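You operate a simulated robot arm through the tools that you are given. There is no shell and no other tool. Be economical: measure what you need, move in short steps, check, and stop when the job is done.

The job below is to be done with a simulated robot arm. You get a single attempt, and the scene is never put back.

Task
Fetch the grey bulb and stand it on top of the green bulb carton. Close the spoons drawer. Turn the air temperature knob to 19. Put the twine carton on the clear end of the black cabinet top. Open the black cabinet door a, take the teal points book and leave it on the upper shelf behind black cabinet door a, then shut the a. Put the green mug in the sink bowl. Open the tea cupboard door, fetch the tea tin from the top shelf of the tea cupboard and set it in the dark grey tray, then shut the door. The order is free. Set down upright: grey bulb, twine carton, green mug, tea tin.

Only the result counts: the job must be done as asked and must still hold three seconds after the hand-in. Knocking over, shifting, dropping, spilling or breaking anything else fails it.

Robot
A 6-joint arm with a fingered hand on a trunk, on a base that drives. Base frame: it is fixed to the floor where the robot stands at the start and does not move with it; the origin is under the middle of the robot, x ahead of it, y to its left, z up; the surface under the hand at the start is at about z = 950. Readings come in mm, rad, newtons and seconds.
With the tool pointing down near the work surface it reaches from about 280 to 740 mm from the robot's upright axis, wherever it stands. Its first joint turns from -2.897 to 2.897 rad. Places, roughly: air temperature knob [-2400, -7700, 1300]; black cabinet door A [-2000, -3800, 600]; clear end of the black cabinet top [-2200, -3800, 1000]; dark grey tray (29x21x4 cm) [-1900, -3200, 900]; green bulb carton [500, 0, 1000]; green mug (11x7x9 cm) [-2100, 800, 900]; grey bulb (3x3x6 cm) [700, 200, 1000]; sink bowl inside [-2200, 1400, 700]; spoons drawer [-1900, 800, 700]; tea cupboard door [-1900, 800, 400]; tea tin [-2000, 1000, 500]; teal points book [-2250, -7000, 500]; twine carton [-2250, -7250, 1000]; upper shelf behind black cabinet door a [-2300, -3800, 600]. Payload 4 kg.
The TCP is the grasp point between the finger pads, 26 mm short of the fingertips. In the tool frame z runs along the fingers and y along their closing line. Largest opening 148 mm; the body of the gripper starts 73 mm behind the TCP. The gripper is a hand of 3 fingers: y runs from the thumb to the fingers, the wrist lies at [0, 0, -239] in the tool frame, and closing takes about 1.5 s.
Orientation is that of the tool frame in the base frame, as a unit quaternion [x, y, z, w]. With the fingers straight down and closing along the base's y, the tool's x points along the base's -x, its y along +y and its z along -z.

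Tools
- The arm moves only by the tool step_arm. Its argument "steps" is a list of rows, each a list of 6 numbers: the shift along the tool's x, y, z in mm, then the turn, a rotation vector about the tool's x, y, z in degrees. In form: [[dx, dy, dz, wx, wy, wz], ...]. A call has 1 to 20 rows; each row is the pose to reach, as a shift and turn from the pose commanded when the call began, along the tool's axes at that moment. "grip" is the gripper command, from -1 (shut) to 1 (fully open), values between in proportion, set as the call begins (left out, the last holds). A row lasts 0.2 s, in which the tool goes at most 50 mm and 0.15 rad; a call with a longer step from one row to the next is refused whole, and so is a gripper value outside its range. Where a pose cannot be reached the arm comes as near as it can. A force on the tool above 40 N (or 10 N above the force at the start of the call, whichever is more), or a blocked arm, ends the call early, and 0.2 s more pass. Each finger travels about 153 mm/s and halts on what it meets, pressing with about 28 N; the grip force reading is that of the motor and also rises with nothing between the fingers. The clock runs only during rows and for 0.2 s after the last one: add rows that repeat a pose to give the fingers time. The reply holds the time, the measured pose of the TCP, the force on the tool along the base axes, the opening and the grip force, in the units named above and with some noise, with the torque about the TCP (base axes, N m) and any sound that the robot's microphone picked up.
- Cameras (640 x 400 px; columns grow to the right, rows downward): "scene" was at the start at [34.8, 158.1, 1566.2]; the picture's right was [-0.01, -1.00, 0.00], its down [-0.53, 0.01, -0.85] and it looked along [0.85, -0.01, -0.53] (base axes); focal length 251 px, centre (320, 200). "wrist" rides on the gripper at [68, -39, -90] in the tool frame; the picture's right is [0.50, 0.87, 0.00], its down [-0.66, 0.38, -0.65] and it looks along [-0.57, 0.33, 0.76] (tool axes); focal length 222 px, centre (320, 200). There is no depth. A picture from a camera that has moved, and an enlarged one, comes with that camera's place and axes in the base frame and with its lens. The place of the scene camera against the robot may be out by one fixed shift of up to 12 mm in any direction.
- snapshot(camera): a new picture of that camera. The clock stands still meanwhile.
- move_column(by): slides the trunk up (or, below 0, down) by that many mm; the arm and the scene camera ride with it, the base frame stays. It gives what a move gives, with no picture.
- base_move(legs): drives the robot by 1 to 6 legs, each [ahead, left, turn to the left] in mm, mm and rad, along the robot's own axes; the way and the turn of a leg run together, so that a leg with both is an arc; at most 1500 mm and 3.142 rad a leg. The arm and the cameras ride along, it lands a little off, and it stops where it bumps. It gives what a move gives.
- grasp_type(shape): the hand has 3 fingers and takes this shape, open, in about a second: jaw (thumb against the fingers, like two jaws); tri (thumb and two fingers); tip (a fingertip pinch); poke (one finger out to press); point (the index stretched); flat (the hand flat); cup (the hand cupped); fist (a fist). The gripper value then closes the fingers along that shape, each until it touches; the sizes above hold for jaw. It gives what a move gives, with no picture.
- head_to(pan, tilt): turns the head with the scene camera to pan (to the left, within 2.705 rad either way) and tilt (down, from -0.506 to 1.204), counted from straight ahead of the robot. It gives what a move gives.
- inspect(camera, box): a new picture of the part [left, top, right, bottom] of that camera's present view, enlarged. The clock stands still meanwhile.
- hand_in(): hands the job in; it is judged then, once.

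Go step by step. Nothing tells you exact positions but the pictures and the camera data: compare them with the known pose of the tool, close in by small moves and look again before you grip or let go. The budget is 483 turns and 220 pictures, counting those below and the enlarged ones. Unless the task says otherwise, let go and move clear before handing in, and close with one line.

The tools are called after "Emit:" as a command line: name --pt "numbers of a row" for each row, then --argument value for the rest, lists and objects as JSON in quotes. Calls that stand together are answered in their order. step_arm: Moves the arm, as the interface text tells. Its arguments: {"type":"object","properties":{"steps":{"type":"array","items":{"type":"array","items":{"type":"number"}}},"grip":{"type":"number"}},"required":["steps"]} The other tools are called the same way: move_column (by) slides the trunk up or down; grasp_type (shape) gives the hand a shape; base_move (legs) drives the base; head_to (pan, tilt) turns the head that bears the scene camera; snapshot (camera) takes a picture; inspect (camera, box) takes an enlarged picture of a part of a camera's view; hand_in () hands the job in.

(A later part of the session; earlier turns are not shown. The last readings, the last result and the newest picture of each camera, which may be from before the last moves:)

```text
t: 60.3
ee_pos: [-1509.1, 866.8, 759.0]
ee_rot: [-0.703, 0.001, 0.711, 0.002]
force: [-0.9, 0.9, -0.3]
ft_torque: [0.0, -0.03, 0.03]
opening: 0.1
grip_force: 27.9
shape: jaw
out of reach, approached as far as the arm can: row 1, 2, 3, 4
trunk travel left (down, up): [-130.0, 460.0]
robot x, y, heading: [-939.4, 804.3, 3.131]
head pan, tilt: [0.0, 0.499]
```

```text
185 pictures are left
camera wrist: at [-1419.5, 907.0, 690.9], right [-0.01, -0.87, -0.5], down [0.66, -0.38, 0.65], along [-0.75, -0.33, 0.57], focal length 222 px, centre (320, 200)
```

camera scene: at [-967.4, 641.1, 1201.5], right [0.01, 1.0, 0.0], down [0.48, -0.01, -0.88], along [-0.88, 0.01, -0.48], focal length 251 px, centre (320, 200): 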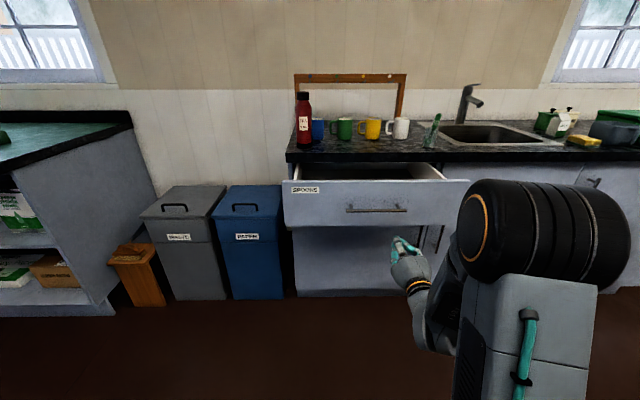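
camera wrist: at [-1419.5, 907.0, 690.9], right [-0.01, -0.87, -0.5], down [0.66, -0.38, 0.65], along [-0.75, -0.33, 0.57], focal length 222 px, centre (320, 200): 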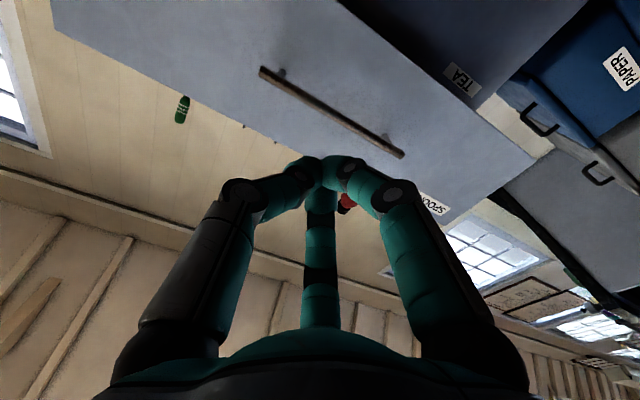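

Triangulating, the drawer front is at x≈−1725, z 665–860, with its handle at z≈785. I'll line up at y≈838, z≈722 and drive nearer.

Emit:
move_column --by -38

Emit:
base_move --legs '[[150, 28, 0]]'

Emit:
snapshot --camera "scene"

```text
t: 61.1
ee_pos: [-1510.4, 867.9, 721.8]
ee_rot: [-0.703, 0.001, 0.711, 0.002]
force: [0.0, 0.9, 0.2]
ft_torque: [0.03, -0.01, 0.01]
opening: 0.2
grip_force: 27.8
shape: jaw
trunk travel left (down, up): [-92.0, 498.0]
robot x, y, heading: [-938.4, 803.8, 3.129]
head pan, tilt: [0.0, 0.499]
```

```text
t: 62.5
ee_pos: [-1660.3, 842.0, 722.0]
ee_rot: [-0.703, 0.0, 0.711, 0.001]
force: [0.1, 0.6, 0.1]
ft_torque: [0.02, 0.03, 0.0]
opening: 0.1
grip_force: 28.5
shape: jaw
trunk travel left (down, up): [-92.0, 498.0]
robot x, y, heading: [-1087.3, 780.3, 3.131]
head pan, tilt: [0.0, 0.499]
```

```text
184 pictures are left
camera scene: at [-1117.8, 614.9, 1163.5], right [0.01, 1.0, 0.0], down [0.48, -0.01, -0.88], along [-0.88, 0.01, -0.48], focal length 251 px, centre (320, 200)
```

scene: 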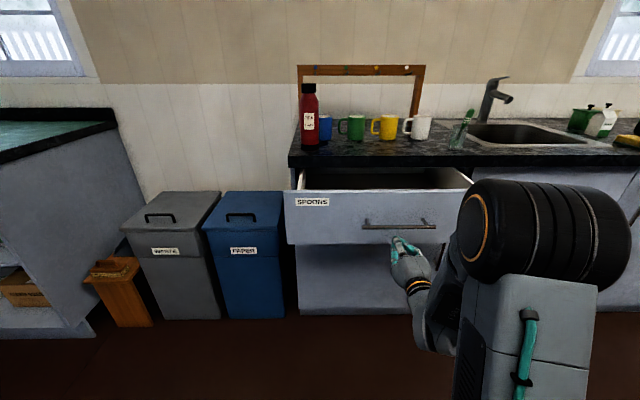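

Now I push forward with the arm in small steps.

Emit:
step_arm --pt "0 0 20 0 0 0" --pt "0 0 35 0 0 0" --pt "0 0 45 0 0 0" --pt "0 0 55 0 0 0" --pt "0 0 65 0 0 0" --pt "0 0 75 0 0 0" --pt "0 0 85 0 0 0" --pt "0 0 95 0 0 0" --pt "0 0 105 0 0 0" --pt "0 0 115 0 0 0" --pt "0 0 125 0 0 0" --pt "0 0 135 0 0 0" --pt "0 0 145 0 0 0" --pt "0 0 155 0 0 0" --pt "0 0 165 0 0 0"

Emit:
snapshot --camera "scene"

```text
t: 65.7
ee_pos: [-1825.5, 841.3, 723.9]
ee_rot: [-0.703, 0.001, 0.711, 0.002]
force: [-0.7, 0.1, 0.5]
ft_torque: [0.03, 0.0, 0.02]
opening: 0.0
grip_force: 28.3
shape: jaw
trunk travel left (down, up): [-92.0, 498.0]
robot x, y, heading: [-1090.6, 779.1, 3.131]
head pan, tilt: [0.0, 0.499]
```

```text
183 pictures are left
camera scene: at [-1117.8, 614.9, 1163.5], right [0.01, 1.0, 0.0], down [0.48, -0.01, -0.88], along [-0.88, 0.01, -0.48], focal length 251 px, centre (320, 200)
```

scene: 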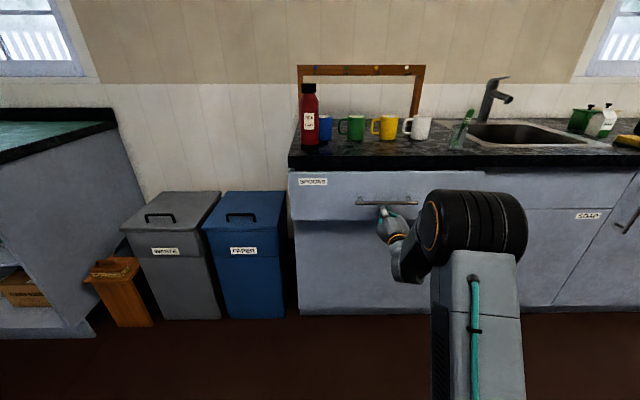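

Emit:
step_arm --pt "0 0 6 0 0 0" --pt "0 0 12 0 0 0" --pt "0 0 18 0 0 0" --pt "0 0 24 0 0 0" --pt "0 0 30 0 0 0" --pt "0 0 36 0 0 0"

Emit:
inspect --camera "scene" --box '[270, 140, 510, 290]'

```text
t: 67.1
ee_pos: [-1860.7, 842.5, 723.9]
ee_rot: [-0.703, 0.0, 0.711, 0.002]
force: [-0.3, -0.3, 0.0]
ft_torque: [-0.02, 0.01, 0.0]
opening: 0.1
grip_force: 28.1
shape: jaw
trunk travel left (down, up): [-92.0, 498.0]
robot x, y, heading: [-1092.7, 780.0, 3.128]
head pan, tilt: [0.0, 0.499]
```

```text
2.67 times, centred on (390, 215) of scene
camera zoom: at [-1117.8, 614.8, 1163.5], right [0.01, 1.0, 0.0], down [0.48, -0.01, -0.88], along [-0.88, 0.01, -0.48], focal length 668 px, centre (133, 160)
```

zoom: 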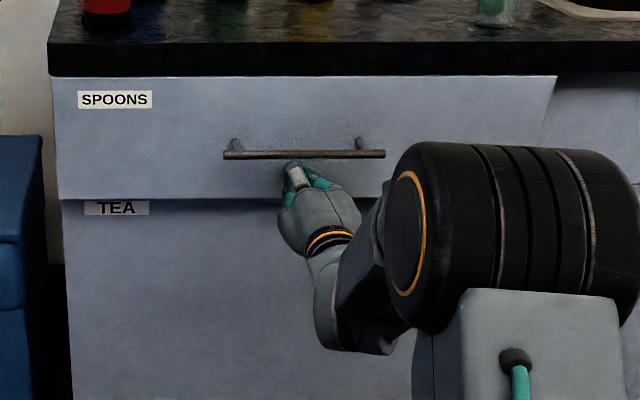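

Emit:
step_arm --pt "0 0 6 0 0 0" --pt "0 0 12 0 0 0" --pt "0 0 18 0 0 0" --pt "0 0 24 0 0 0" --pt "0 0 30 0 0 0" --pt "0 0 36 0 0 0" --pt "0 0 42 0 0 0" --pt "0 0 48 0 0 0"

Emit:
inspect --camera "scene" --box '[270, 140, 510, 290]'

```text
t: 68.5
ee_pos: [-1893.1, 842.0, 724.5]
ee_rot: [-0.705, 0.0, 0.709, 0.001]
force: [22.9, -0.4, 4.2]
ft_torque: [0.05, 0.15, 0.06]
opening: 0.0
grip_force: 27.8
shape: jaw
trunk travel left (down, up): [-92.0, 498.0]
robot x, y, heading: [-1085.6, 780.6, 3.131]
head pan, tilt: [0.0, 0.499]
stopped in row 7: the force on the tool passed its limit at 52 N (the readings are from after the stop); the commanded pose is now the measured one
```

```text
2.67 times, centred on (390, 215) of scene
camera zoom: at [-1115.4, 614.7, 1163.6], right [0.01, 1.0, 0.0], down [0.48, -0.01, -0.88], along [-0.88, 0.01, -0.48], focal length 668 px, centre (133, 160)
```

zoom: 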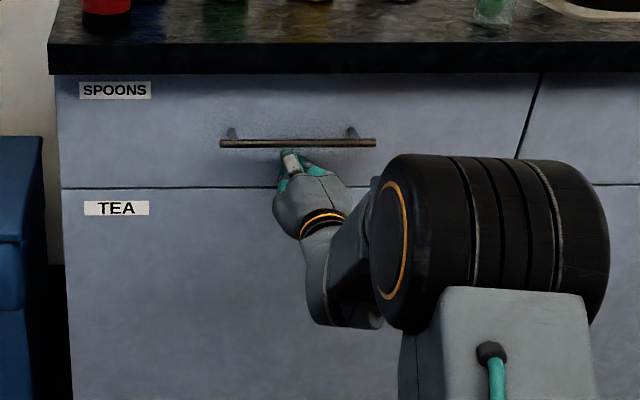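

The drawer is shut (firm stop; cabinet front plane x≈−1919). I back the hand off and look at the tea cupboard door.

Emit:
step_arm --pt "0 0 -30 0 0 0" --pt "0 0 -75 0 0 0" --pt "0 0 -120 0 0 0" --pt "0 0 -165 0 0 0" --pt "0 0 -200 0 0 0"

Emit:
base_move --legs '[[-350, 0, 0]]'

Emit:
head_to --pan -0.2 --tilt 0.6

Emit:
snapshot --camera "scene"

```text
t: 69.7
ee_pos: [-1695.6, 841.4, 720.0]
ee_rot: [-0.705, 0.001, 0.709, 0.002]
force: [-0.4, 0.2, -1.0]
ft_torque: [0.02, -0.01, -0.01]
opening: 0.0
grip_force: 28.2
shape: jaw
trunk travel left (down, up): [-92.0, 498.0]
robot x, y, heading: [-1094.4, 777.6, 3.132]
head pan, tilt: [0.0, 0.499]
```

```text
t: 72.0
ee_pos: [-1346.7, 839.0, 720.5]
ee_rot: [-0.705, 0.001, 0.709, 0.002]
force: [-0.2, 0.0, 0.1]
ft_torque: [0.0, 0.0, 0.01]
opening: 0.2
grip_force: 28.0
shape: jaw
trunk travel left (down, up): [-92.0, 498.0]
robot x, y, heading: [-738.8, 773.0, 3.133]
head pan, tilt: [0.0, 0.499]
```

```text
t: 72.7
ee_pos: [-1345.9, 838.4, 721.1]
ee_rot: [-0.706, 0.0, 0.709, 0.001]
force: [0.5, 0.7, 0.0]
ft_torque: [0.01, 0.0, 0.02]
opening: 0.0
grip_force: 28.4
shape: jaw
trunk travel left (down, up): [-92.0, 498.0]
robot x, y, heading: [-742.8, 769.8, 3.13]
head pan, tilt: [-0.201, 0.6]
```

```text
180 pictures are left
camera scene: at [-764.3, 628.3, 1154.4], right [0.21, 0.98, 0.0], down [0.55, -0.12, -0.83], along [-0.81, 0.17, -0.56], focal length 251 px, centre (320, 200)
```

scene: 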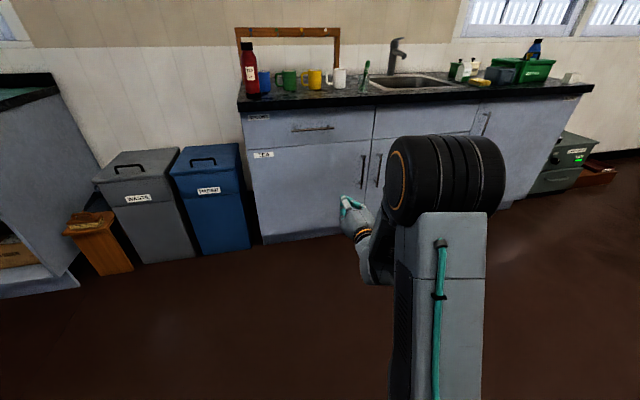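

Emit:
inspect --camera "scene" --box '[230, 100, 430, 225]'

```text
3.20 times, centred on (330, 162) of scene
camera zoom: at [-764.3, 628.3, 1154.4], right [0.21, 0.98, 0.0], down [0.55, -0.12, -0.83], along [-0.81, 0.17, -0.56], focal length 802 px, centre (288, 320)
```

zoom: 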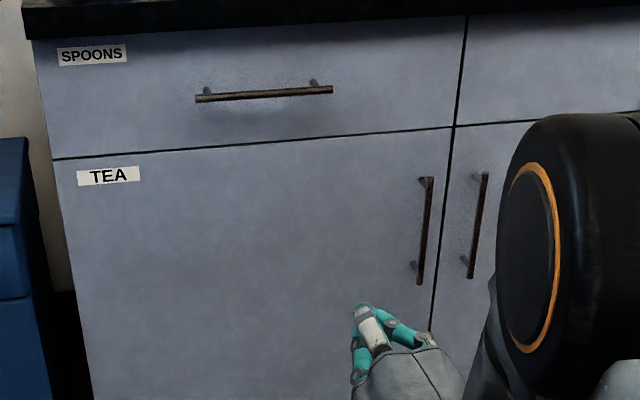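

The handle is a vertical bar at y≈1094, z 425–621, hinge near y≈530. I'll lower the hand, shift it to the robot's left, and drive so the robot stands right of the door's swing.

Emit:
move_column --by -90

Emit:
step_arm --pt "15 40 10 0 0 0" --pt "30 80 10 0 0 0" --pt "45 120 10 0 0 0" --pt "60 160 10 0 0 0" --pt "70 200 10 0 0 0" --pt "70 200 10 0 0 0" --grip -0.1

Emit:
base_move --legs '[[320, -455, 0]]'

Emit:
snapshot --camera "scene"

Emit:
snapshot --camera "wrist"

```text
t: 74.0
ee_pos: [-1347.1, 837.6, 631.3]
ee_rot: [-0.705, 0.001, 0.709, 0.002]
force: [-1.1, -0.5, 0.2]
ft_torque: [-0.02, 0.0, -0.04]
opening: 0.0
grip_force: 28.7
shape: jaw
trunk travel left (down, up): [-2.0, 588.0]
robot x, y, heading: [-745.9, 772.9, 3.131]
head pan, tilt: [-0.201, 0.6]
```

```text
t: 75.3
ee_pos: [-1357.1, 638.4, 560.3]
ee_rot: [-0.705, 0.002, 0.709, 0.003]
force: [-0.5, -0.3, -0.2]
ft_torque: [0.04, 0.02, 0.01]
opening: 66.5
grip_force: 0.0
shape: jaw
trunk travel left (down, up): [-2.0, 588.0]
robot x, y, heading: [-741.8, 776.1, 3.128]
head pan, tilt: [-0.201, 0.6]
```

```text
t: 78.5
ee_pos: [-1672.6, 1098.6, 559.6]
ee_rot: [-0.705, 0.0, 0.709, 0.001]
force: [-0.6, 0.3, 0.0]
ft_torque: [-0.01, 0.0, -0.03]
opening: 66.2
grip_force: 0.1
shape: jaw
trunk travel left (down, up): [-2.0, 588.0]
robot x, y, heading: [-1053.0, 1236.5, 3.134]
head pan, tilt: [-0.201, 0.6]
```

```text
178 pictures are left
camera scene: at [-1079.1, 1088.3, 1064.4], right [0.21, 0.98, 0.0], down [0.55, -0.12, -0.83], along [-0.81, 0.17, -0.56], focal length 251 px, centre (320, 200)
```

scene: 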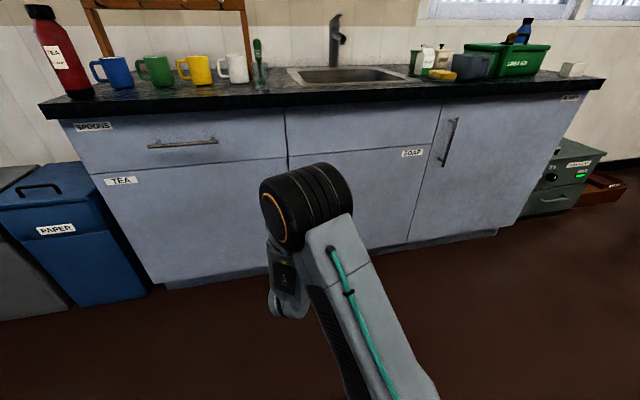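

```text
177 pictures are left
camera wrist: at [-1581.4, 1136.6, 491.7], right [-0.01, -0.87, -0.5], down [0.66, -0.38, 0.65], along [-0.76, -0.33, 0.57], focal length 222 px, centre (320, 200)
```

wrist: 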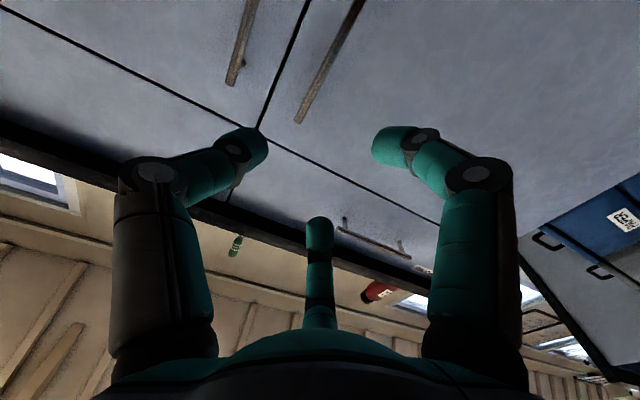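

The wrist view puts the handle at y≈1103. Driving in a little, then reaching to the bar.

Emit:
base_move --legs '[[110, -4, 0]]'

Emit:
snapshot --camera "wrist"

```text
t: 79.8
ee_pos: [-1782.7, 1102.8, 559.4]
ee_rot: [-0.705, 0.001, 0.709, 0.002]
force: [0.3, 0.3, -0.6]
ft_torque: [-0.02, -0.01, 0.01]
opening: 65.9
grip_force: 0.1
shape: jaw
trunk travel left (down, up): [-2.0, 588.0]
robot x, y, heading: [-1164.4, 1237.7, 3.128]
head pan, tilt: [-0.201, 0.6]
```

```text
176 pictures are left
camera wrist: at [-1692.2, 1141.9, 491.7], right [-0.01, -0.87, -0.5], down [0.66, -0.38, 0.65], along [-0.76, -0.33, 0.57], focal length 222 px, centre (320, 200)
```

wrist: 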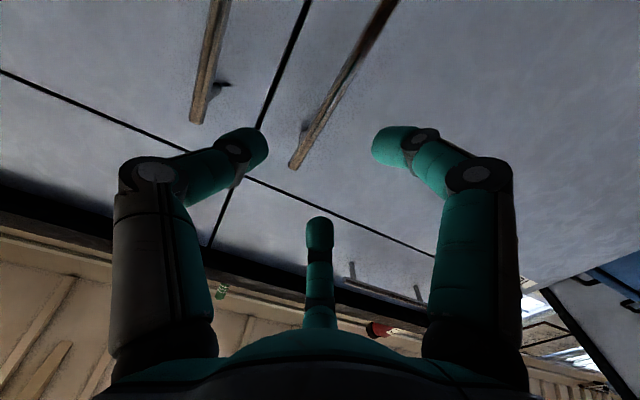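

Triangulated handle: x≈−1879, y≈1104. Advance 93 mm and grip.

Emit:
step_arm --pt "0 -1 25 0 0 0" --pt "0 -1 50 0 0 0" --pt "0 -1 75 0 0 0" --pt "0 -1 93 0 0 0" --pt "0 -1 93 0 0 0"

Emit:
step_arm --pt "0 0 0 0 0 0" --pt "0 0 0 0 0 0" --pt "0 0 0 0 0 0" --pt "0 0 0 0 0 0" --pt "0 0 0 0 0 0" --pt "0 0 0 0 0 0" --grip -1

Emit:
snapshot --camera "wrist"

```text
t: 81.0
ee_pos: [-1876.4, 1104.3, 560.1]
ee_rot: [-0.705, 0.0, 0.709, 0.002]
force: [-0.2, -1.4, 0.2]
ft_torque: [-0.02, 0.01, -0.01]
opening: 66.2
grip_force: 0.0
shape: jaw
trunk travel left (down, up): [-2.0, 588.0]
robot x, y, heading: [-1167.3, 1239.3, 3.133]
head pan, tilt: [-0.201, 0.6]
```

```text
t: 82.3
ee_pos: [-1874.9, 1104.1, 561.1]
ee_rot: [-0.706, 0.001, 0.709, 0.002]
force: [-2.0, -0.9, -0.1]
ft_torque: [-0.02, -0.02, 0.05]
opening: 4.4
grip_force: 28.5
shape: jaw
trunk travel left (down, up): [-2.0, 588.0]
robot x, y, heading: [-1165.6, 1240.5, 3.128]
head pan, tilt: [-0.201, 0.6]
```

```text
175 pictures are left
camera wrist: at [-1785.2, 1142.8, 491.8], right [-0.01, -0.87, -0.5], down [0.66, -0.38, 0.65], along [-0.76, -0.33, 0.57], focal length 222 px, centre (320, 200)
```

wrist: 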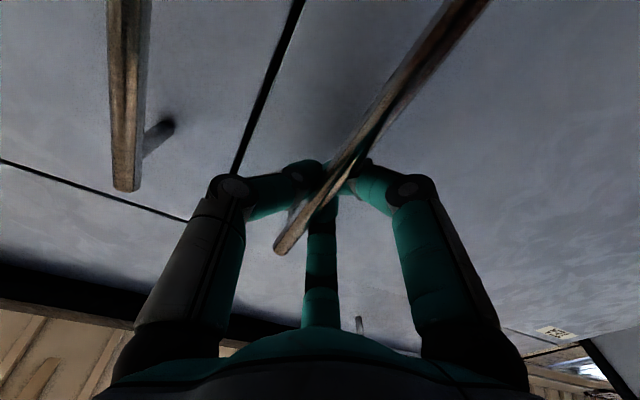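

Gripped (opening 4.4 mm). I try a short pull along the door's arc.

Emit:
step_arm --pt "0 0 -6 0 0 0" --pt "0 0 -12 0 0 0" --pt "0 0 -18 0 0 0" --pt "0 0 -24 0 0 0" --pt "0 1 -30 0 0 0" --pt "0 1 -30 0 0 0"

Emit:
snapshot --camera "wrist"

```text
t: 83.8
ee_pos: [-1846.6, 1102.5, 561.1]
ee_rot: [-0.705, 0.0, 0.709, 0.002]
force: [-2.9, -8.2, -1.1]
ft_torque: [0.02, 0.0, 0.02]
opening: 4.4
grip_force: 28.2
shape: jaw
trunk travel left (down, up): [-2.0, 588.0]
robot x, y, heading: [-1165.1, 1235.5, 3.131]
head pan, tilt: [-0.201, 0.6]
```

```text
174 pictures are left
camera wrist: at [-1755.5, 1141.4, 492.1], right [0.0, -0.87, -0.5], down [0.66, -0.38, 0.65], along [-0.75, -0.33, 0.57], focal length 222 px, centre (320, 200)
```

wrist: 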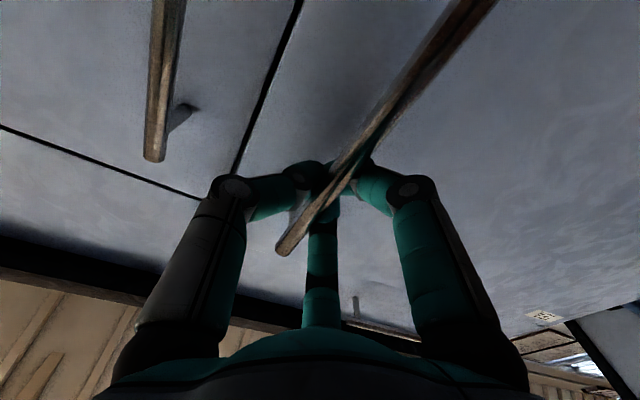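

It opens cleanly. Now I pull by driving an arc about the hinge, so that hand and door turn together.

Emit:
base_move --legs '[[-71, 75, -0.1]]'

Emit:
snapshot --camera "wrist"

```text
t: 84.9
ee_pos: [-1789.8, 1092.1, 560.7]
ee_rot: [-0.704, 0.036, 0.708, 0.038]
force: [-2.3, -6.5, -0.7]
ft_torque: [-0.03, -0.03, 0.04]
opening: 4.0
grip_force: 28.2
shape: jaw
trunk travel left (down, up): [-2.0, 588.0]
robot x, y, heading: [-1097.0, 1160.6, 3.033]
head pan, tilt: [-0.201, 0.6]
```

```text
173 pictures are left
camera wrist: at [-1695.9, 1122.2, 492.1], right [-0.09, -0.86, -0.5], down [0.61, -0.45, 0.65], along [-0.78, -0.25, 0.57], focal length 222 px, centre (320, 200)
```

wrist: 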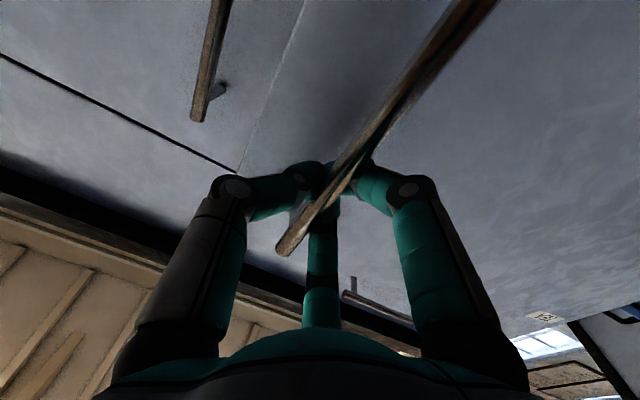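

Emit:
base_move --legs '[[-71, 75, -0.1], [-71, 75, -0.1], [-71, 75, -0.1], [-71, 75, -0.1]]'

Emit:
snapshot --camera "wrist"

```text
t: 88.4
ee_pos: [-1584.4, 995.6, 560.8]
ee_rot: [-0.683, 0.175, 0.687, 0.178]
force: [0.0, -0.9, -0.3]
ft_torque: [-0.02, 0.01, 0.01]
opening: 3.6
grip_force: 27.8
shape: jaw
trunk travel left (down, up): [-2.0, 588.0]
robot x, y, heading: [-925.6, 791.3, 2.629]
head pan, tilt: [-0.201, 0.6]
```

```text
172 pictures are left
camera wrist: at [-1486.6, 987.1, 492.3], right [-0.42, -0.76, -0.5], down [0.39, -0.65, 0.65], along [-0.82, 0.08, 0.57], focal length 222 px, centre (320, 200)
```

wrist: 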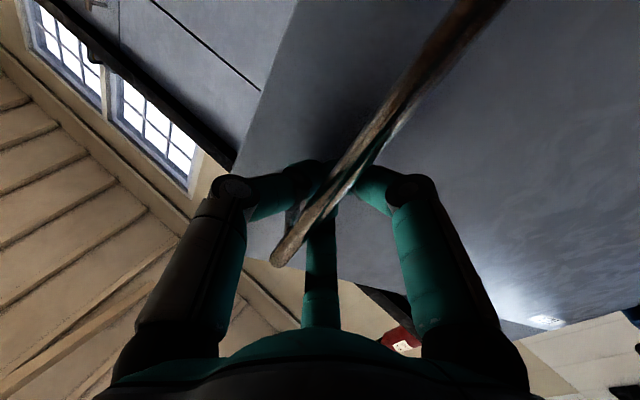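

Works smoothly. Continuing the arc.

Emit:
base_move --legs '[[-71, 75, -0.1], [-71, 75, -0.1], [-71, 75, -0.1], [-71, 75, -0.1], [-71, 75, -0.1], [-71, 75, -0.1]]'

Emit:
snapshot --camera "scene"

```text
t: 93.3
ee_pos: [-1385.4, 723.7, 559.5]
ee_rot: [-0.6, 0.371, 0.603, 0.374]
force: [-0.2, 0.6, -0.3]
ft_torque: [-0.02, 0.02, 0.03]
opening: 3.9
grip_force: 27.8
shape: jaw
trunk travel left (down, up): [-2.0, 588.0]
robot x, y, heading: [-960.2, 176.6, 2.028]
head pan, tilt: [-0.201, 0.6]
```

```text
171 pictures are left
camera scene: at [-1093.2, 137.0, 1064.4], right [0.97, 0.25, 0.0], down [0.14, -0.55, -0.83], along [-0.21, 0.8, -0.56], focal length 251 px, centre (320, 200)
```

scene: 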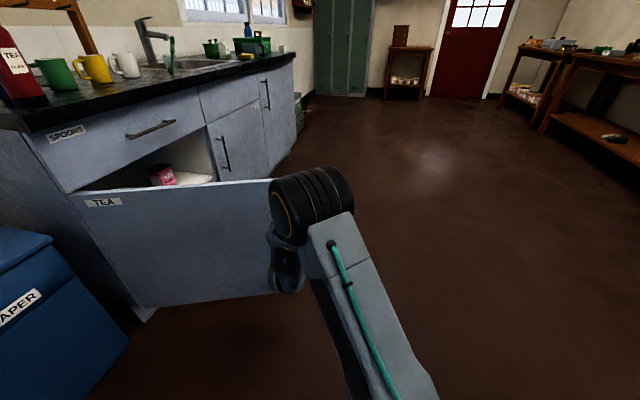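

Emit:
base_move --legs '[[-71, 75, -0.1], [-71, 75, -0.1], [-71, 75, -0.1]]'

Emit:
step_arm --pt "0 0 0 0 0 0" --pt "0 0 0 0 0 0" --pt "0 0 0 0 0 0" --pt "0 0 0 0 0 0" --grip 0

Emit:
step_arm --pt "0 0 -25 0 0 0" --pt "0 0 -50 0 0 0" --pt "0 0 -80 0 0 0" --pt "0 0 -110 0 0 0"

Emit:
snapshot --camera "scene"

```text
t: 96.0
ee_pos: [-1356.0, 555.4, 560.0]
ee_rot: [-0.537, 0.457, 0.54, 0.46]
force: [16.7, 1.1, -1.0]
ft_torque: [-0.05, 0.03, 0.15]
opening: 4.2
grip_force: 28.2
shape: jaw
trunk travel left (down, up): [-2.0, 588.0]
robot x, y, heading: [-1107.3, -92.2, 1.727]
head pan, tilt: [-0.201, 0.6]
```

```text
t: 97.0
ee_pos: [-1355.1, 555.0, 559.9]
ee_rot: [-0.538, 0.456, 0.54, 0.459]
force: [0.5, 0.2, -0.4]
ft_torque: [0.0, 0.01, -0.01]
opening: 73.6
grip_force: 0.2
shape: jaw
trunk travel left (down, up): [-2.0, 588.0]
robot x, y, heading: [-1109.1, -90.6, 1.721]
head pan, tilt: [-0.201, 0.6]
```

```text
t: 98.0
ee_pos: [-1337.1, 446.0, 559.8]
ee_rot: [-0.537, 0.457, 0.54, 0.46]
force: [-0.5, -0.9, 0.1]
ft_torque: [0.05, 0.02, 0.0]
opening: 73.6
grip_force: 0.1
shape: jaw
trunk travel left (down, up): [-2.0, 588.0]
robot x, y, heading: [-1109.6, -90.6, 1.721]
head pan, tilt: [-0.201, 0.6]
```

```text
170 pictures are left
camera scene: at [-1250.0, -89.9, 1064.4], right [1.0, -0.05, 0.0], down [-0.03, -0.56, -0.83], along [0.04, 0.82, -0.56], focal length 251 px, centre (320, 200)
```

scene: 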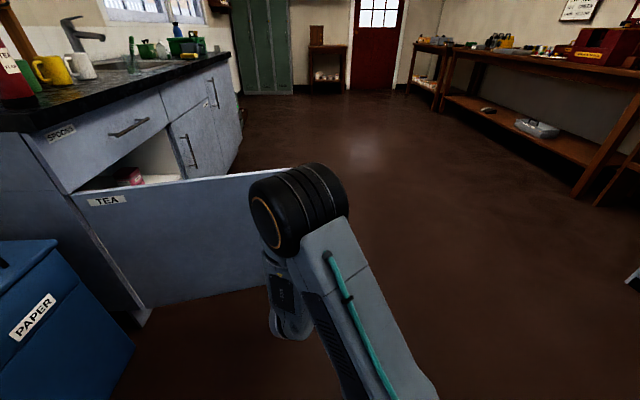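

The tea door is about 85° open and released. I drive round the door to stand in front of the cupboard opening.

Emit:
base_move --legs '[[0, -700, 0], [0, 0, 1.42], [0, -1200, 0]]'

Emit:
head_to --pan 0.0 --tilt 0.4

Emit:
snapshot --camera "scene"

```text
t: 111.1
ee_pos: [-981.3, 1075.1, 558.9]
ee_rot: [-0.705, -0.006, 0.709, -0.004]
force: [-0.8, 0.3, -0.1]
ft_torque: [0.01, -0.02, 0.02]
opening: 73.4
grip_force: 0.1
shape: jaw
trunk travel left (down, up): [-2.0, 588.0]
robot x, y, heading: [-415.5, 1219.4, -3.134]
head pan, tilt: [-0.201, 0.6]
```

```text
t: 111.8
ee_pos: [-983.0, 1074.0, 559.9]
ee_rot: [-0.705, -0.007, 0.709, -0.006]
force: [0.2, 0.0, 0.0]
ft_torque: [0.0, 0.01, -0.02]
opening: 73.3
grip_force: 0.0
shape: jaw
trunk travel left (down, up): [-2.0, 588.0]
robot x, y, heading: [-412.3, 1219.1, -3.133]
head pan, tilt: [0.0, 0.4]
```

```text
169 pictures are left
camera scene: at [-441.5, 1057.1, 1082.6], right [-0.01, 1.0, 0.0], down [0.39, 0.0, -0.92], along [-0.92, -0.01, -0.39], focal length 251 px, centre (320, 200)
```

scene: 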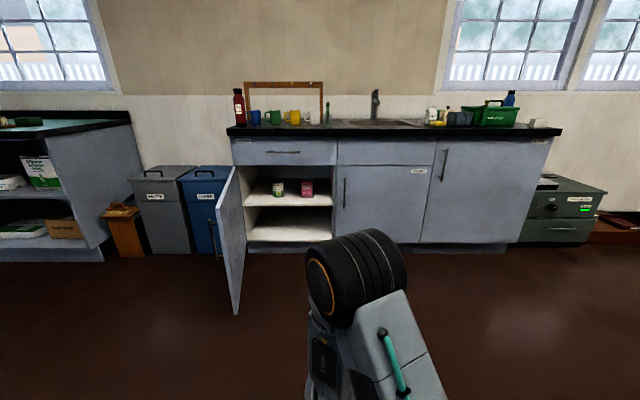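

Emit:
inspect --camera "scene" --box '[230, 150, 350, 225]'

```text
5.33 times, centred on (290, 188) of scene
camera zoom: at [-441.5, 1057.1, 1082.6], right [-0.01, 1.0, 0.0], down [0.39, 0.0, -0.92], along [-0.92, -0.01, -0.39], focal length 1336 px, centre (480, 267)
```

zoom: 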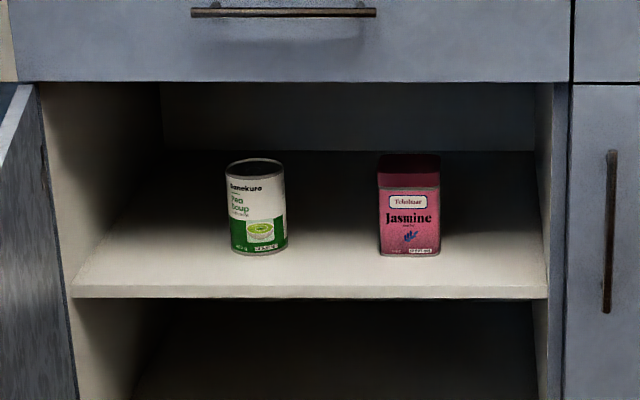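

The pink tea tin stands on the shelf at about (−2065, 948), shelf z≈423. The wrist camera hangs below the hand, so I roll the hand 180° to put it on top before reaching in.

Emit:
step_arm --pt "0 0 0 0 0 8.2" --pt "0 0 0 0 0 16.4" --pt "0 0 0 0 0 24.6" --pt "0 0 0 0 0 32.8" --pt "0 0 0 0 0 41" --pt "0 0 0 0 0 49.2" --pt "0 0 0 0 0 57.4" --pt "0 0 0 0 0 65.6" --pt "0 0 0 0 0 73.8" --pt "0 0 0 0 0 82" --pt "0 0 0 0 0 90" --grip 0.3

```text
t: 114.2
ee_pos: [-983.0, 1073.2, 559.2]
ee_rot: [0.502, -0.495, -0.497, 0.505]
force: [0.4, -0.4, 0.0]
ft_torque: [0.01, 0.01, 0.02]
opening: 95.7
grip_force: 0.0
shape: jaw
trunk travel left (down, up): [-2.0, 588.0]
robot x, y, heading: [-416.0, 1222.9, -3.131]
head pan, tilt: [0.0, 0.4]
```

Emit:
step_arm --pt "0 0 0 0 0 8.2" --pt "0 0 0 0 0 16.4" --pt "0 0 0 0 0 24.6" --pt "0 0 0 0 0 32.8" --pt "0 0 0 0 0 41" --pt "0 0 0 0 0 49.2" --pt "0 0 0 0 0 57.4" --pt "0 0 0 0 0 65.6" --pt "0 0 0 0 0 73.8" --pt "0 0 0 0 0 82" --pt "0 0 0 0 0 90"

Emit:
snapshot --camera "wrist"

```text
t: 116.6
ee_pos: [-982.7, 1074.2, 560.0]
ee_rot: [0.006, -0.706, 0.006, 0.709]
force: [0.0, 0.0, 0.0]
ft_torque: [-0.01, -0.02, 0.04]
opening: 95.7
grip_force: 0.1
shape: jaw
trunk travel left (down, up): [-2.0, 588.0]
robot x, y, heading: [-415.3, 1218.1, -3.133]
head pan, tilt: [0.0, 0.4]
```

```text
167 pictures are left
camera wrist: at [-890.5, 1036.4, 626.6], right [-0.01, 0.87, 0.5], down [0.65, 0.39, -0.66], along [-0.76, 0.31, -0.56], focal length 222 px, centre (320, 200)
```

wrist: 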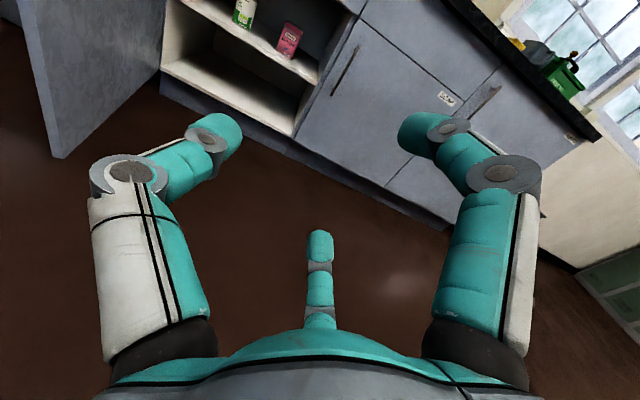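

Rolled fine; the camera is now on top. I lower the hand to tin height and drive toward the cupboard for a closer look.

Emit:
step_arm --pt "-30 0 10 0 0 0" --pt "-60 0 20 0 0 0" --pt "-85 0 30 0 0 0" --pt "-85 0 30 0 0 0"

Emit:
base_move --legs '[[600, 125, 0]]'

Emit:
snapshot --camera "wrist"

Emit:
snapshot --camera "scene"

```text
t: 117.6
ee_pos: [-1011.9, 1073.4, 475.8]
ee_rot: [0.006, -0.705, 0.005, 0.709]
force: [0.5, 0.7, -0.3]
ft_torque: [-0.01, 0.0, 0.01]
opening: 95.8
grip_force: 0.0
shape: jaw
trunk travel left (down, up): [-2.0, 588.0]
robot x, y, heading: [-416.8, 1219.8, -3.132]
head pan, tilt: [0.0, 0.4]
```

```text
t: 121.1
ee_pos: [-1615.6, 945.6, 475.4]
ee_rot: [0.005, -0.706, 0.004, 0.708]
force: [-0.6, 2.0, 0.3]
ft_torque: [-0.01, 0.0, -0.03]
opening: 95.7
grip_force: 0.1
shape: jaw
trunk travel left (down, up): [-2.0, 588.0]
robot x, y, heading: [-1020.9, 1092.2, -3.135]
head pan, tilt: [0.0, 0.4]
```

```text
166 pictures are left
camera wrist: at [-1525.0, 906.8, 541.7], right [-0.01, 0.87, 0.5], down [0.65, 0.39, -0.66], along [-0.76, 0.32, -0.56], focal length 222 px, centre (320, 200)
```

wrist: 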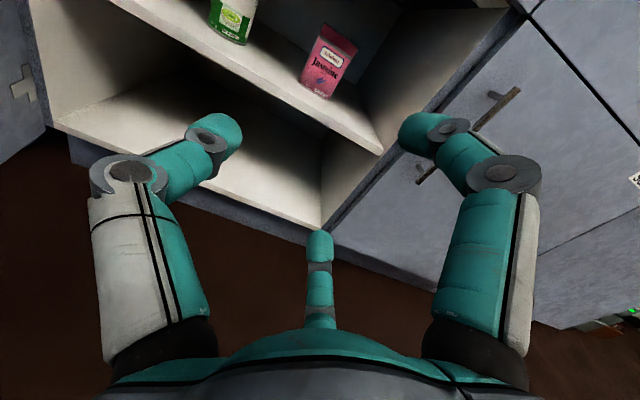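

```text
165 pictures are left
camera scene: at [-1045.6, 927.3, 1082.6], right [-0.01, 1.0, 0.0], down [0.39, 0.0, -0.92], along [-0.92, -0.01, -0.39], focal length 251 px, centre (320, 200)
```

scene: 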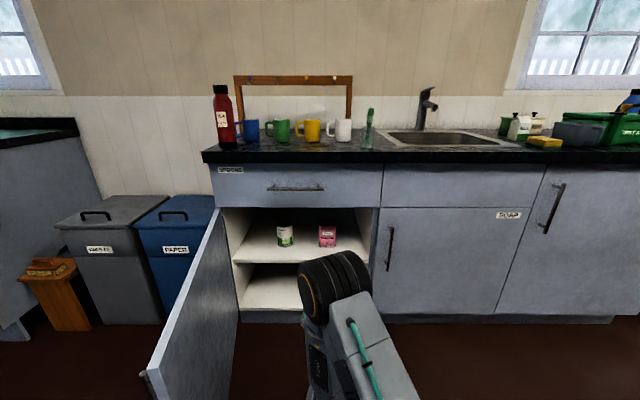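

Emit:
inspect --camera "wrist" --box '[200, 0, 400, 125]'

Emit:
inspect --camera "scene" --box '[220, 200, 380, 300]'

```text
3.20 times, centred on (300, 62) of wrist
camera zoom: at [-1525.0, 906.8, 541.7], right [-0.01, 0.87, 0.5], down [0.65, 0.39, -0.66], along [-0.76, 0.32, -0.56], focal length 711 px, centre (384, 640)
```

zoom: 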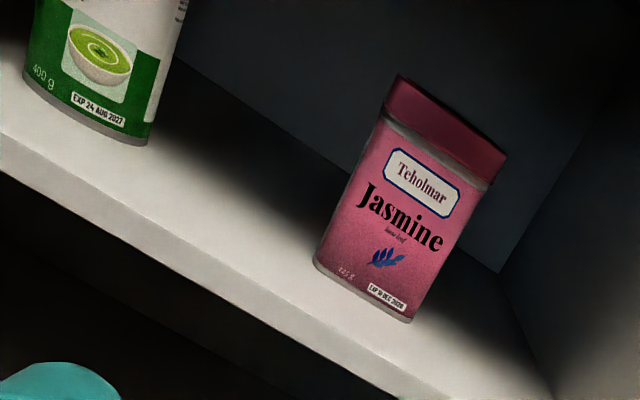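

```text
4.00 times, centred on (300, 250) of scene
camera zoom: at [-1045.6, 927.3, 1082.6], right [-0.01, 1.0, 0.0], down [0.39, 0.0, -0.92], along [-0.92, -0.01, -0.39], focal length 1002 px, centre (400, 0)
```

zoom: 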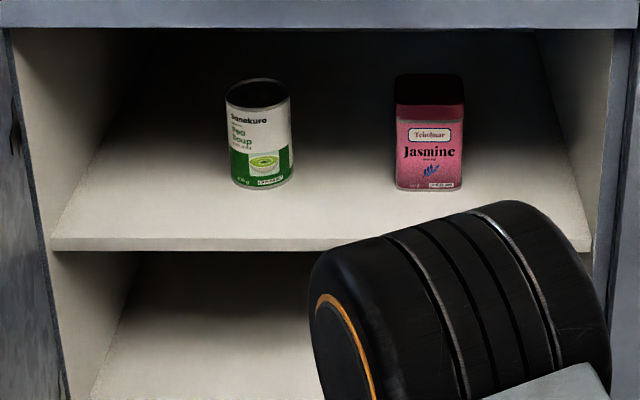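

The tin: front x≈−2042, centre y≈955, about 72 wide, z 421–531. I set height z≈495 and drive in part-way.

Emit:
step_arm --pt "20 10 0 0 0 0" --pt "20 10 0 0 0 0" --grip 0.4

Emit:
base_move --legs '[[310, 0, 0]]'

Emit:
snapshot --camera "wrist"

```text
t: 121.7
ee_pos: [-1617.1, 953.6, 494.8]
ee_rot: [0.005, -0.705, 0.004, 0.709]
force: [0.3, 0.3, 0.0]
ft_torque: [0.03, 0.01, 0.01]
opening: 103.3
grip_force: 0.1
shape: jaw
trunk travel left (down, up): [-2.0, 588.0]
robot x, y, heading: [-1021.1, 1089.7, -3.131]
head pan, tilt: [0.0, 0.4]
```

```text
t: 123.8
ee_pos: [-1926.0, 953.0, 494.9]
ee_rot: [0.005, -0.705, 0.004, 0.709]
force: [-1.0, 0.0, 0.6]
ft_torque: [0.0, 0.01, 0.0]
opening: 103.2
grip_force: 0.1
shape: jaw
trunk travel left (down, up): [-2.0, 588.0]
robot x, y, heading: [-1328.3, 1089.4, -3.141]
head pan, tilt: [0.0, 0.4]
```

```text
162 pictures are left
camera wrist: at [-1834.6, 915.9, 561.8], right [-0.01, 0.87, 0.5], down [0.65, 0.39, -0.66], along [-0.76, 0.32, -0.56], focal length 222 px, centre (320, 200)
```

wrist: 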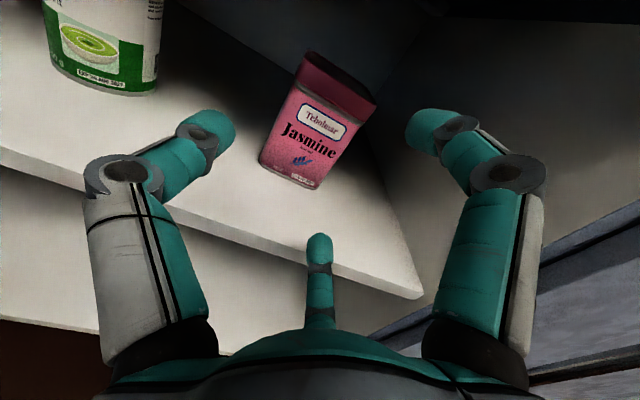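

With the fingers at 120°, the lower and upper right fingers would foul this box-shaped tin. I back out and look at the other hand shapes.

Emit:
base_move --legs '[[-300, 0, 0]]'

Emit:
grasp_type --shape "tip"

Emit:
snapshot --camera "wrist"

Emit:
grasp_type --shape "tri"

Emit:
snapshot --camera "wrist"

Emit:
grasp_type --shape "cup"

Emit:
snapshot --camera "wrist"

```text
t: 125.8
ee_pos: [-1626.3, 954.7, 494.7]
ee_rot: [0.005, -0.705, 0.004, 0.709]
force: [-0.6, -0.3, 0.4]
ft_torque: [0.03, 0.02, 0.01]
opening: 103.1
grip_force: 0.1
shape: jaw
trunk travel left (down, up): [-2.0, 588.0]
robot x, y, heading: [-1033.0, 1095.0, -3.137]
head pan, tilt: [0.0, 0.4]
```

```text
t: 126.7
ee_pos: [-1626.8, 954.5, 494.9]
ee_rot: [0.005, -0.705, 0.004, 0.709]
force: [0.2, 0.2, -0.6]
ft_torque: [0.0, 0.0, 0.01]
opening: 148.1
grip_force: 0.0
shape: tip
trunk travel left (down, up): [-2.0, 588.0]
robot x, y, heading: [-1029.8, 1088.1, -3.139]
head pan, tilt: [0.0, 0.4]
```

```text
161 pictures are left
camera wrist: at [-1535.2, 917.1, 561.8], right [-0.01, 0.87, 0.5], down [0.65, 0.39, -0.66], along [-0.76, 0.32, -0.56], focal length 222 px, centre (320, 200)
```

wrist: 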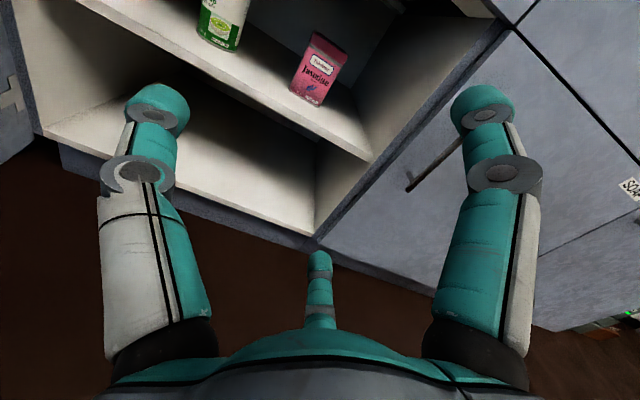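

```text
t: 127.6
ee_pos: [-1625.7, 954.2, 495.2]
ee_rot: [0.005, -0.705, 0.004, 0.709]
force: [-0.6, -0.8, 0.4]
ft_torque: [0.04, 0.04, 0.03]
opening: 147.8
grip_force: 0.1
shape: tri
trunk travel left (down, up): [-2.0, 588.0]
robot x, y, heading: [-1031.4, 1088.5, -3.136]
head pan, tilt: [0.0, 0.4]
```

```text
160 pictures are left
camera wrist: at [-1535.2, 917.1, 561.8], right [-0.01, 0.87, 0.5], down [0.65, 0.39, -0.66], along [-0.76, 0.32, -0.56], focal length 222 px, centre (320, 200)
```

wrist: 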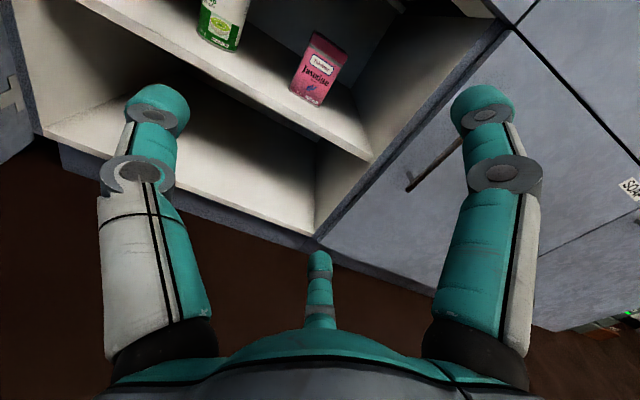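

```text
t: 128.5
ee_pos: [-1626.8, 956.4, 495.2]
ee_rot: [0.005, -0.705, 0.004, 0.709]
force: [-0.1, -0.1, 0.2]
ft_torque: [0.02, -0.01, 0.06]
opening: 59.9
grip_force: 0.1
shape: cup
trunk travel left (down, up): [-2.0, 588.0]
robot x, y, heading: [-1028.4, 1089.6, -3.137]
head pan, tilt: [0.0, 0.4]
```

```text
159 pictures are left
camera wrist: at [-1535.2, 917.1, 561.8], right [-0.01, 0.87, 0.5], down [0.65, 0.39, -0.66], along [-0.76, 0.32, -0.56], focal length 222 px, centre (320, 200)
```

wrist: 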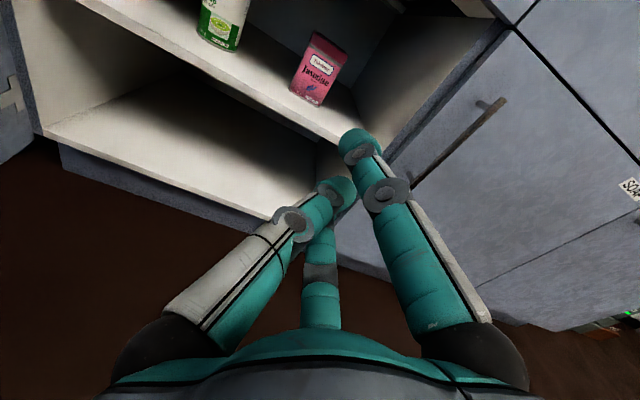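

Emit:
grasp_type --shape "tip"

Emit:
step_arm --pt "0 0 0 0 0 0" --pt "0 0 0 0 0 0" --pt "0 0 0 0 0 0" --pt "0 0 0 0 0 0" --grip -0.2

Emit:
snapshot --camera "wrist"

Emit:
grasp_type --shape "tri"

Emit:
step_arm --pt "0 0 0 0 0 0" --pt "0 0 0 0 0 0" --pt "0 0 0 0 0 0" --pt "0 0 0 0 0 0" --grip -0.2

Emit:
snapshot --camera "wrist"

```text
t: 129.4
ee_pos: [-1627.4, 954.8, 494.6]
ee_rot: [0.006, -0.706, 0.005, 0.709]
force: [-0.3, -0.3, -0.8]
ft_torque: [0.02, -0.01, 0.03]
opening: 147.9
grip_force: 0.1
shape: tip
trunk travel left (down, up): [-2.0, 588.0]
robot x, y, heading: [-1031.7, 1089.6, -3.135]
head pan, tilt: [0.0, 0.4]
```

```text
t: 130.4
ee_pos: [-1626.5, 955.1, 495.4]
ee_rot: [0.005, -0.705, 0.004, 0.709]
force: [0.3, -0.4, 0.0]
ft_torque: [0.0, -0.01, 0.0]
opening: 59.6
grip_force: 0.1
shape: tip
trunk travel left (down, up): [-2.0, 588.0]
robot x, y, heading: [-1028.9, 1092.4, -3.139]
head pan, tilt: [0.0, 0.4]
```

```text
158 pictures are left
camera wrist: at [-1535.2, 917.1, 561.8], right [-0.01, 0.87, 0.5], down [0.65, 0.39, -0.66], along [-0.76, 0.32, -0.56], focal length 222 px, centre (320, 200)
```

wrist: 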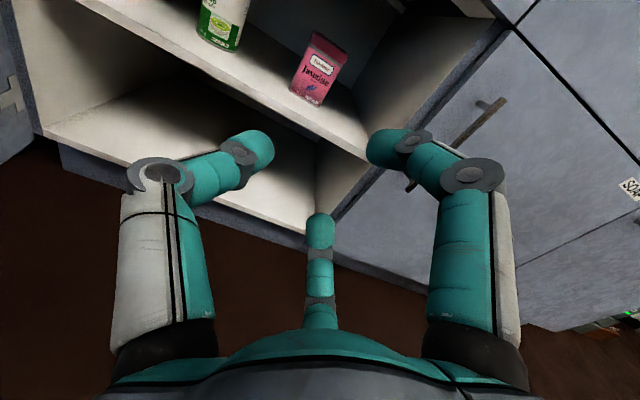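

```text
t: 131.3
ee_pos: [-1627.0, 956.1, 496.3]
ee_rot: [0.005, -0.705, 0.004, 0.709]
force: [0.3, 0.3, 1.1]
ft_torque: [0.04, -0.02, 0.02]
opening: 147.8
grip_force: 0.1
shape: tri
trunk travel left (down, up): [-2.0, 588.0]
robot x, y, heading: [-1030.1, 1095.3, -3.139]
head pan, tilt: [0.0, 0.4]
```

```text
t: 132.3
ee_pos: [-1626.2, 954.4, 494.4]
ee_rot: [0.005, -0.706, 0.005, 0.708]
force: [-0.3, 0.5, -0.3]
ft_torque: [-0.02, 0.02, 0.01]
opening: 59.6
grip_force: 0.1
shape: tri
trunk travel left (down, up): [-2.0, 588.0]
robot x, y, heading: [-1029.3, 1089.6, -3.138]
head pan, tilt: [0.0, 0.4]
```

```text
157 pictures are left
camera wrist: at [-1535.2, 917.1, 561.8], right [-0.01, 0.87, 0.5], down [0.65, 0.39, -0.66], along [-0.76, 0.32, -0.56], focal length 222 px, centre (320, 200)
```

wrist: 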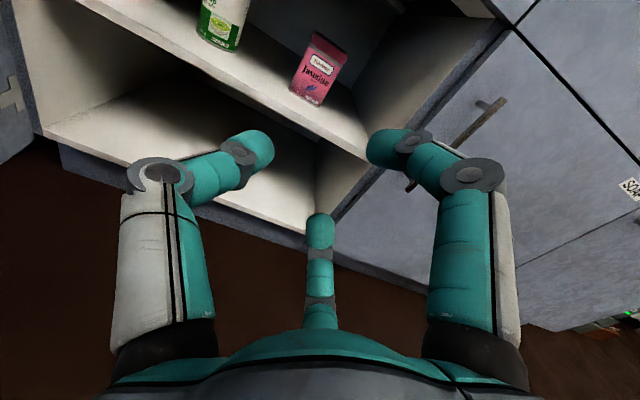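

All shapes use the same three radial fingers. So I'll roll the hand so the thumb is on top and two fingers oppose each other on the tin's sides.

Emit:
grasp_type --shape "jaw"

Emit:
step_arm --pt "0 0 0 0 0 8.2" --pt "0 0 0 0 0 16.4" --pt "0 0 0 0 0 24.6" --pt "0 0 0 0 0 32.8" --pt "0 0 0 0 0 41" --pt "0 0 0 0 0 49.2" --pt "0 0 0 0 0 57.4" --pt "0 0 0 0 0 65.6" --pt "0 0 0 0 0 73.8" --pt "0 0 0 0 0 82" --pt "0 0 0 0 0 90"

```text
t: 133.2
ee_pos: [-1626.9, 955.5, 495.0]
ee_rot: [0.005, -0.705, 0.004, 0.709]
force: [0.1, -0.1, -0.3]
ft_torque: [0.0, -0.01, 0.05]
opening: 148.0
grip_force: 0.0
shape: jaw
trunk travel left (down, up): [-2.0, 588.0]
robot x, y, heading: [-1030.4, 1091.4, -3.136]
head pan, tilt: [0.0, 0.4]
```

```text
t: 135.6
ee_pos: [-1700.6, 869.9, 644.6]
ee_rot: [0.512, 0.523, -0.459, -0.504]
force: [-1.3, 1.0, -0.1]
ft_torque: [0.01, 0.02, 0.01]
opening: 148.4
grip_force: 0.1
shape: jaw
out of reach, approached as far as the arm can: row 6, 7, 8, 9, 10, 11
trunk travel left (down, up): [-2.0, 588.0]
robot x, y, heading: [-1029.5, 1090.7, -3.138]
head pan, tilt: [0.0, 0.4]
```

That orientation is nearly reached, but only with the arm displaced. I try lowering and straightening from here.

Emit:
step_arm --pt "0 20 0 0 0 0" --pt "0 50 0 0 0 0" --pt "0 80 0 0 0 0" --pt "0 110 0 0 0 0" --pt "0 140 0 0 0 0"

Emit:
snapshot --camera "scene"

```text
t: 136.8
ee_pos: [-1738.0, 833.8, 561.9]
ee_rot: [0.517, 0.532, -0.438, -0.507]
force: [-0.4, 0.4, -0.2]
ft_torque: [-0.01, -0.01, -0.03]
opening: 148.0
grip_force: 0.1
shape: jaw
out of reach, approached as far as the arm can: row 1, 2, 3, 4, 5
trunk travel left (down, up): [-2.0, 588.0]
robot x, y, heading: [-1029.4, 1092.8, -3.135]
head pan, tilt: [0.0, 0.4]
```

```text
156 pictures are left
camera scene: at [-1055.7, 927.1, 1082.7], right [0.0, 1.0, 0.0], down [0.39, 0.0, -0.92], along [-0.92, 0.0, -0.39], focal length 251 px, centre (320, 200)
```

scene: 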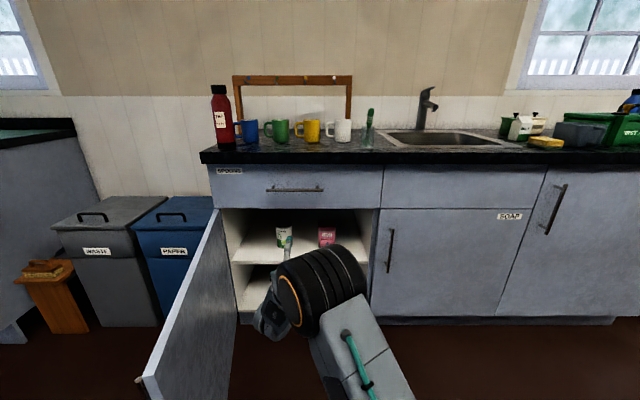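

Emit:
base_move --legs '[[0, -170, 0]]'

Emit:
step_arm --pt "-15 20 0 0 0 0" --pt "-30 40 0 0 0 0" --pt "-45 60 0 0 0 0" --pt "-50 72 0 0 0 0" --pt "-50 72 0 0 0 0"

```text
t: 138.3
ee_pos: [-1739.6, 1002.3, 562.3]
ee_rot: [0.517, 0.533, -0.439, -0.507]
force: [1.1, 0.5, 0.2]
ft_torque: [0.0, 0.03, -0.03]
opening: 147.8
grip_force: 0.1
shape: jaw
trunk travel left (down, up): [-2.0, 588.0]
robot x, y, heading: [-1030.6, 1260.2, -3.136]
head pan, tilt: [0.0, 0.4]
```

```text
t: 139.5
ee_pos: [-1743.9, 947.0, 493.8]
ee_rot: [0.518, 0.535, -0.434, -0.507]
force: [-0.8, -0.2, -0.8]
ft_torque: [0.04, -0.01, 0.0]
opening: 148.0
grip_force: 0.0
shape: jaw
out of reach, approached as far as the arm can: row 1, 2, 3, 4, 5
trunk travel left (down, up): [-2.0, 588.0]
robot x, y, heading: [-1027.5, 1260.8, -3.139]
head pan, tilt: [0.0, 0.4]
```

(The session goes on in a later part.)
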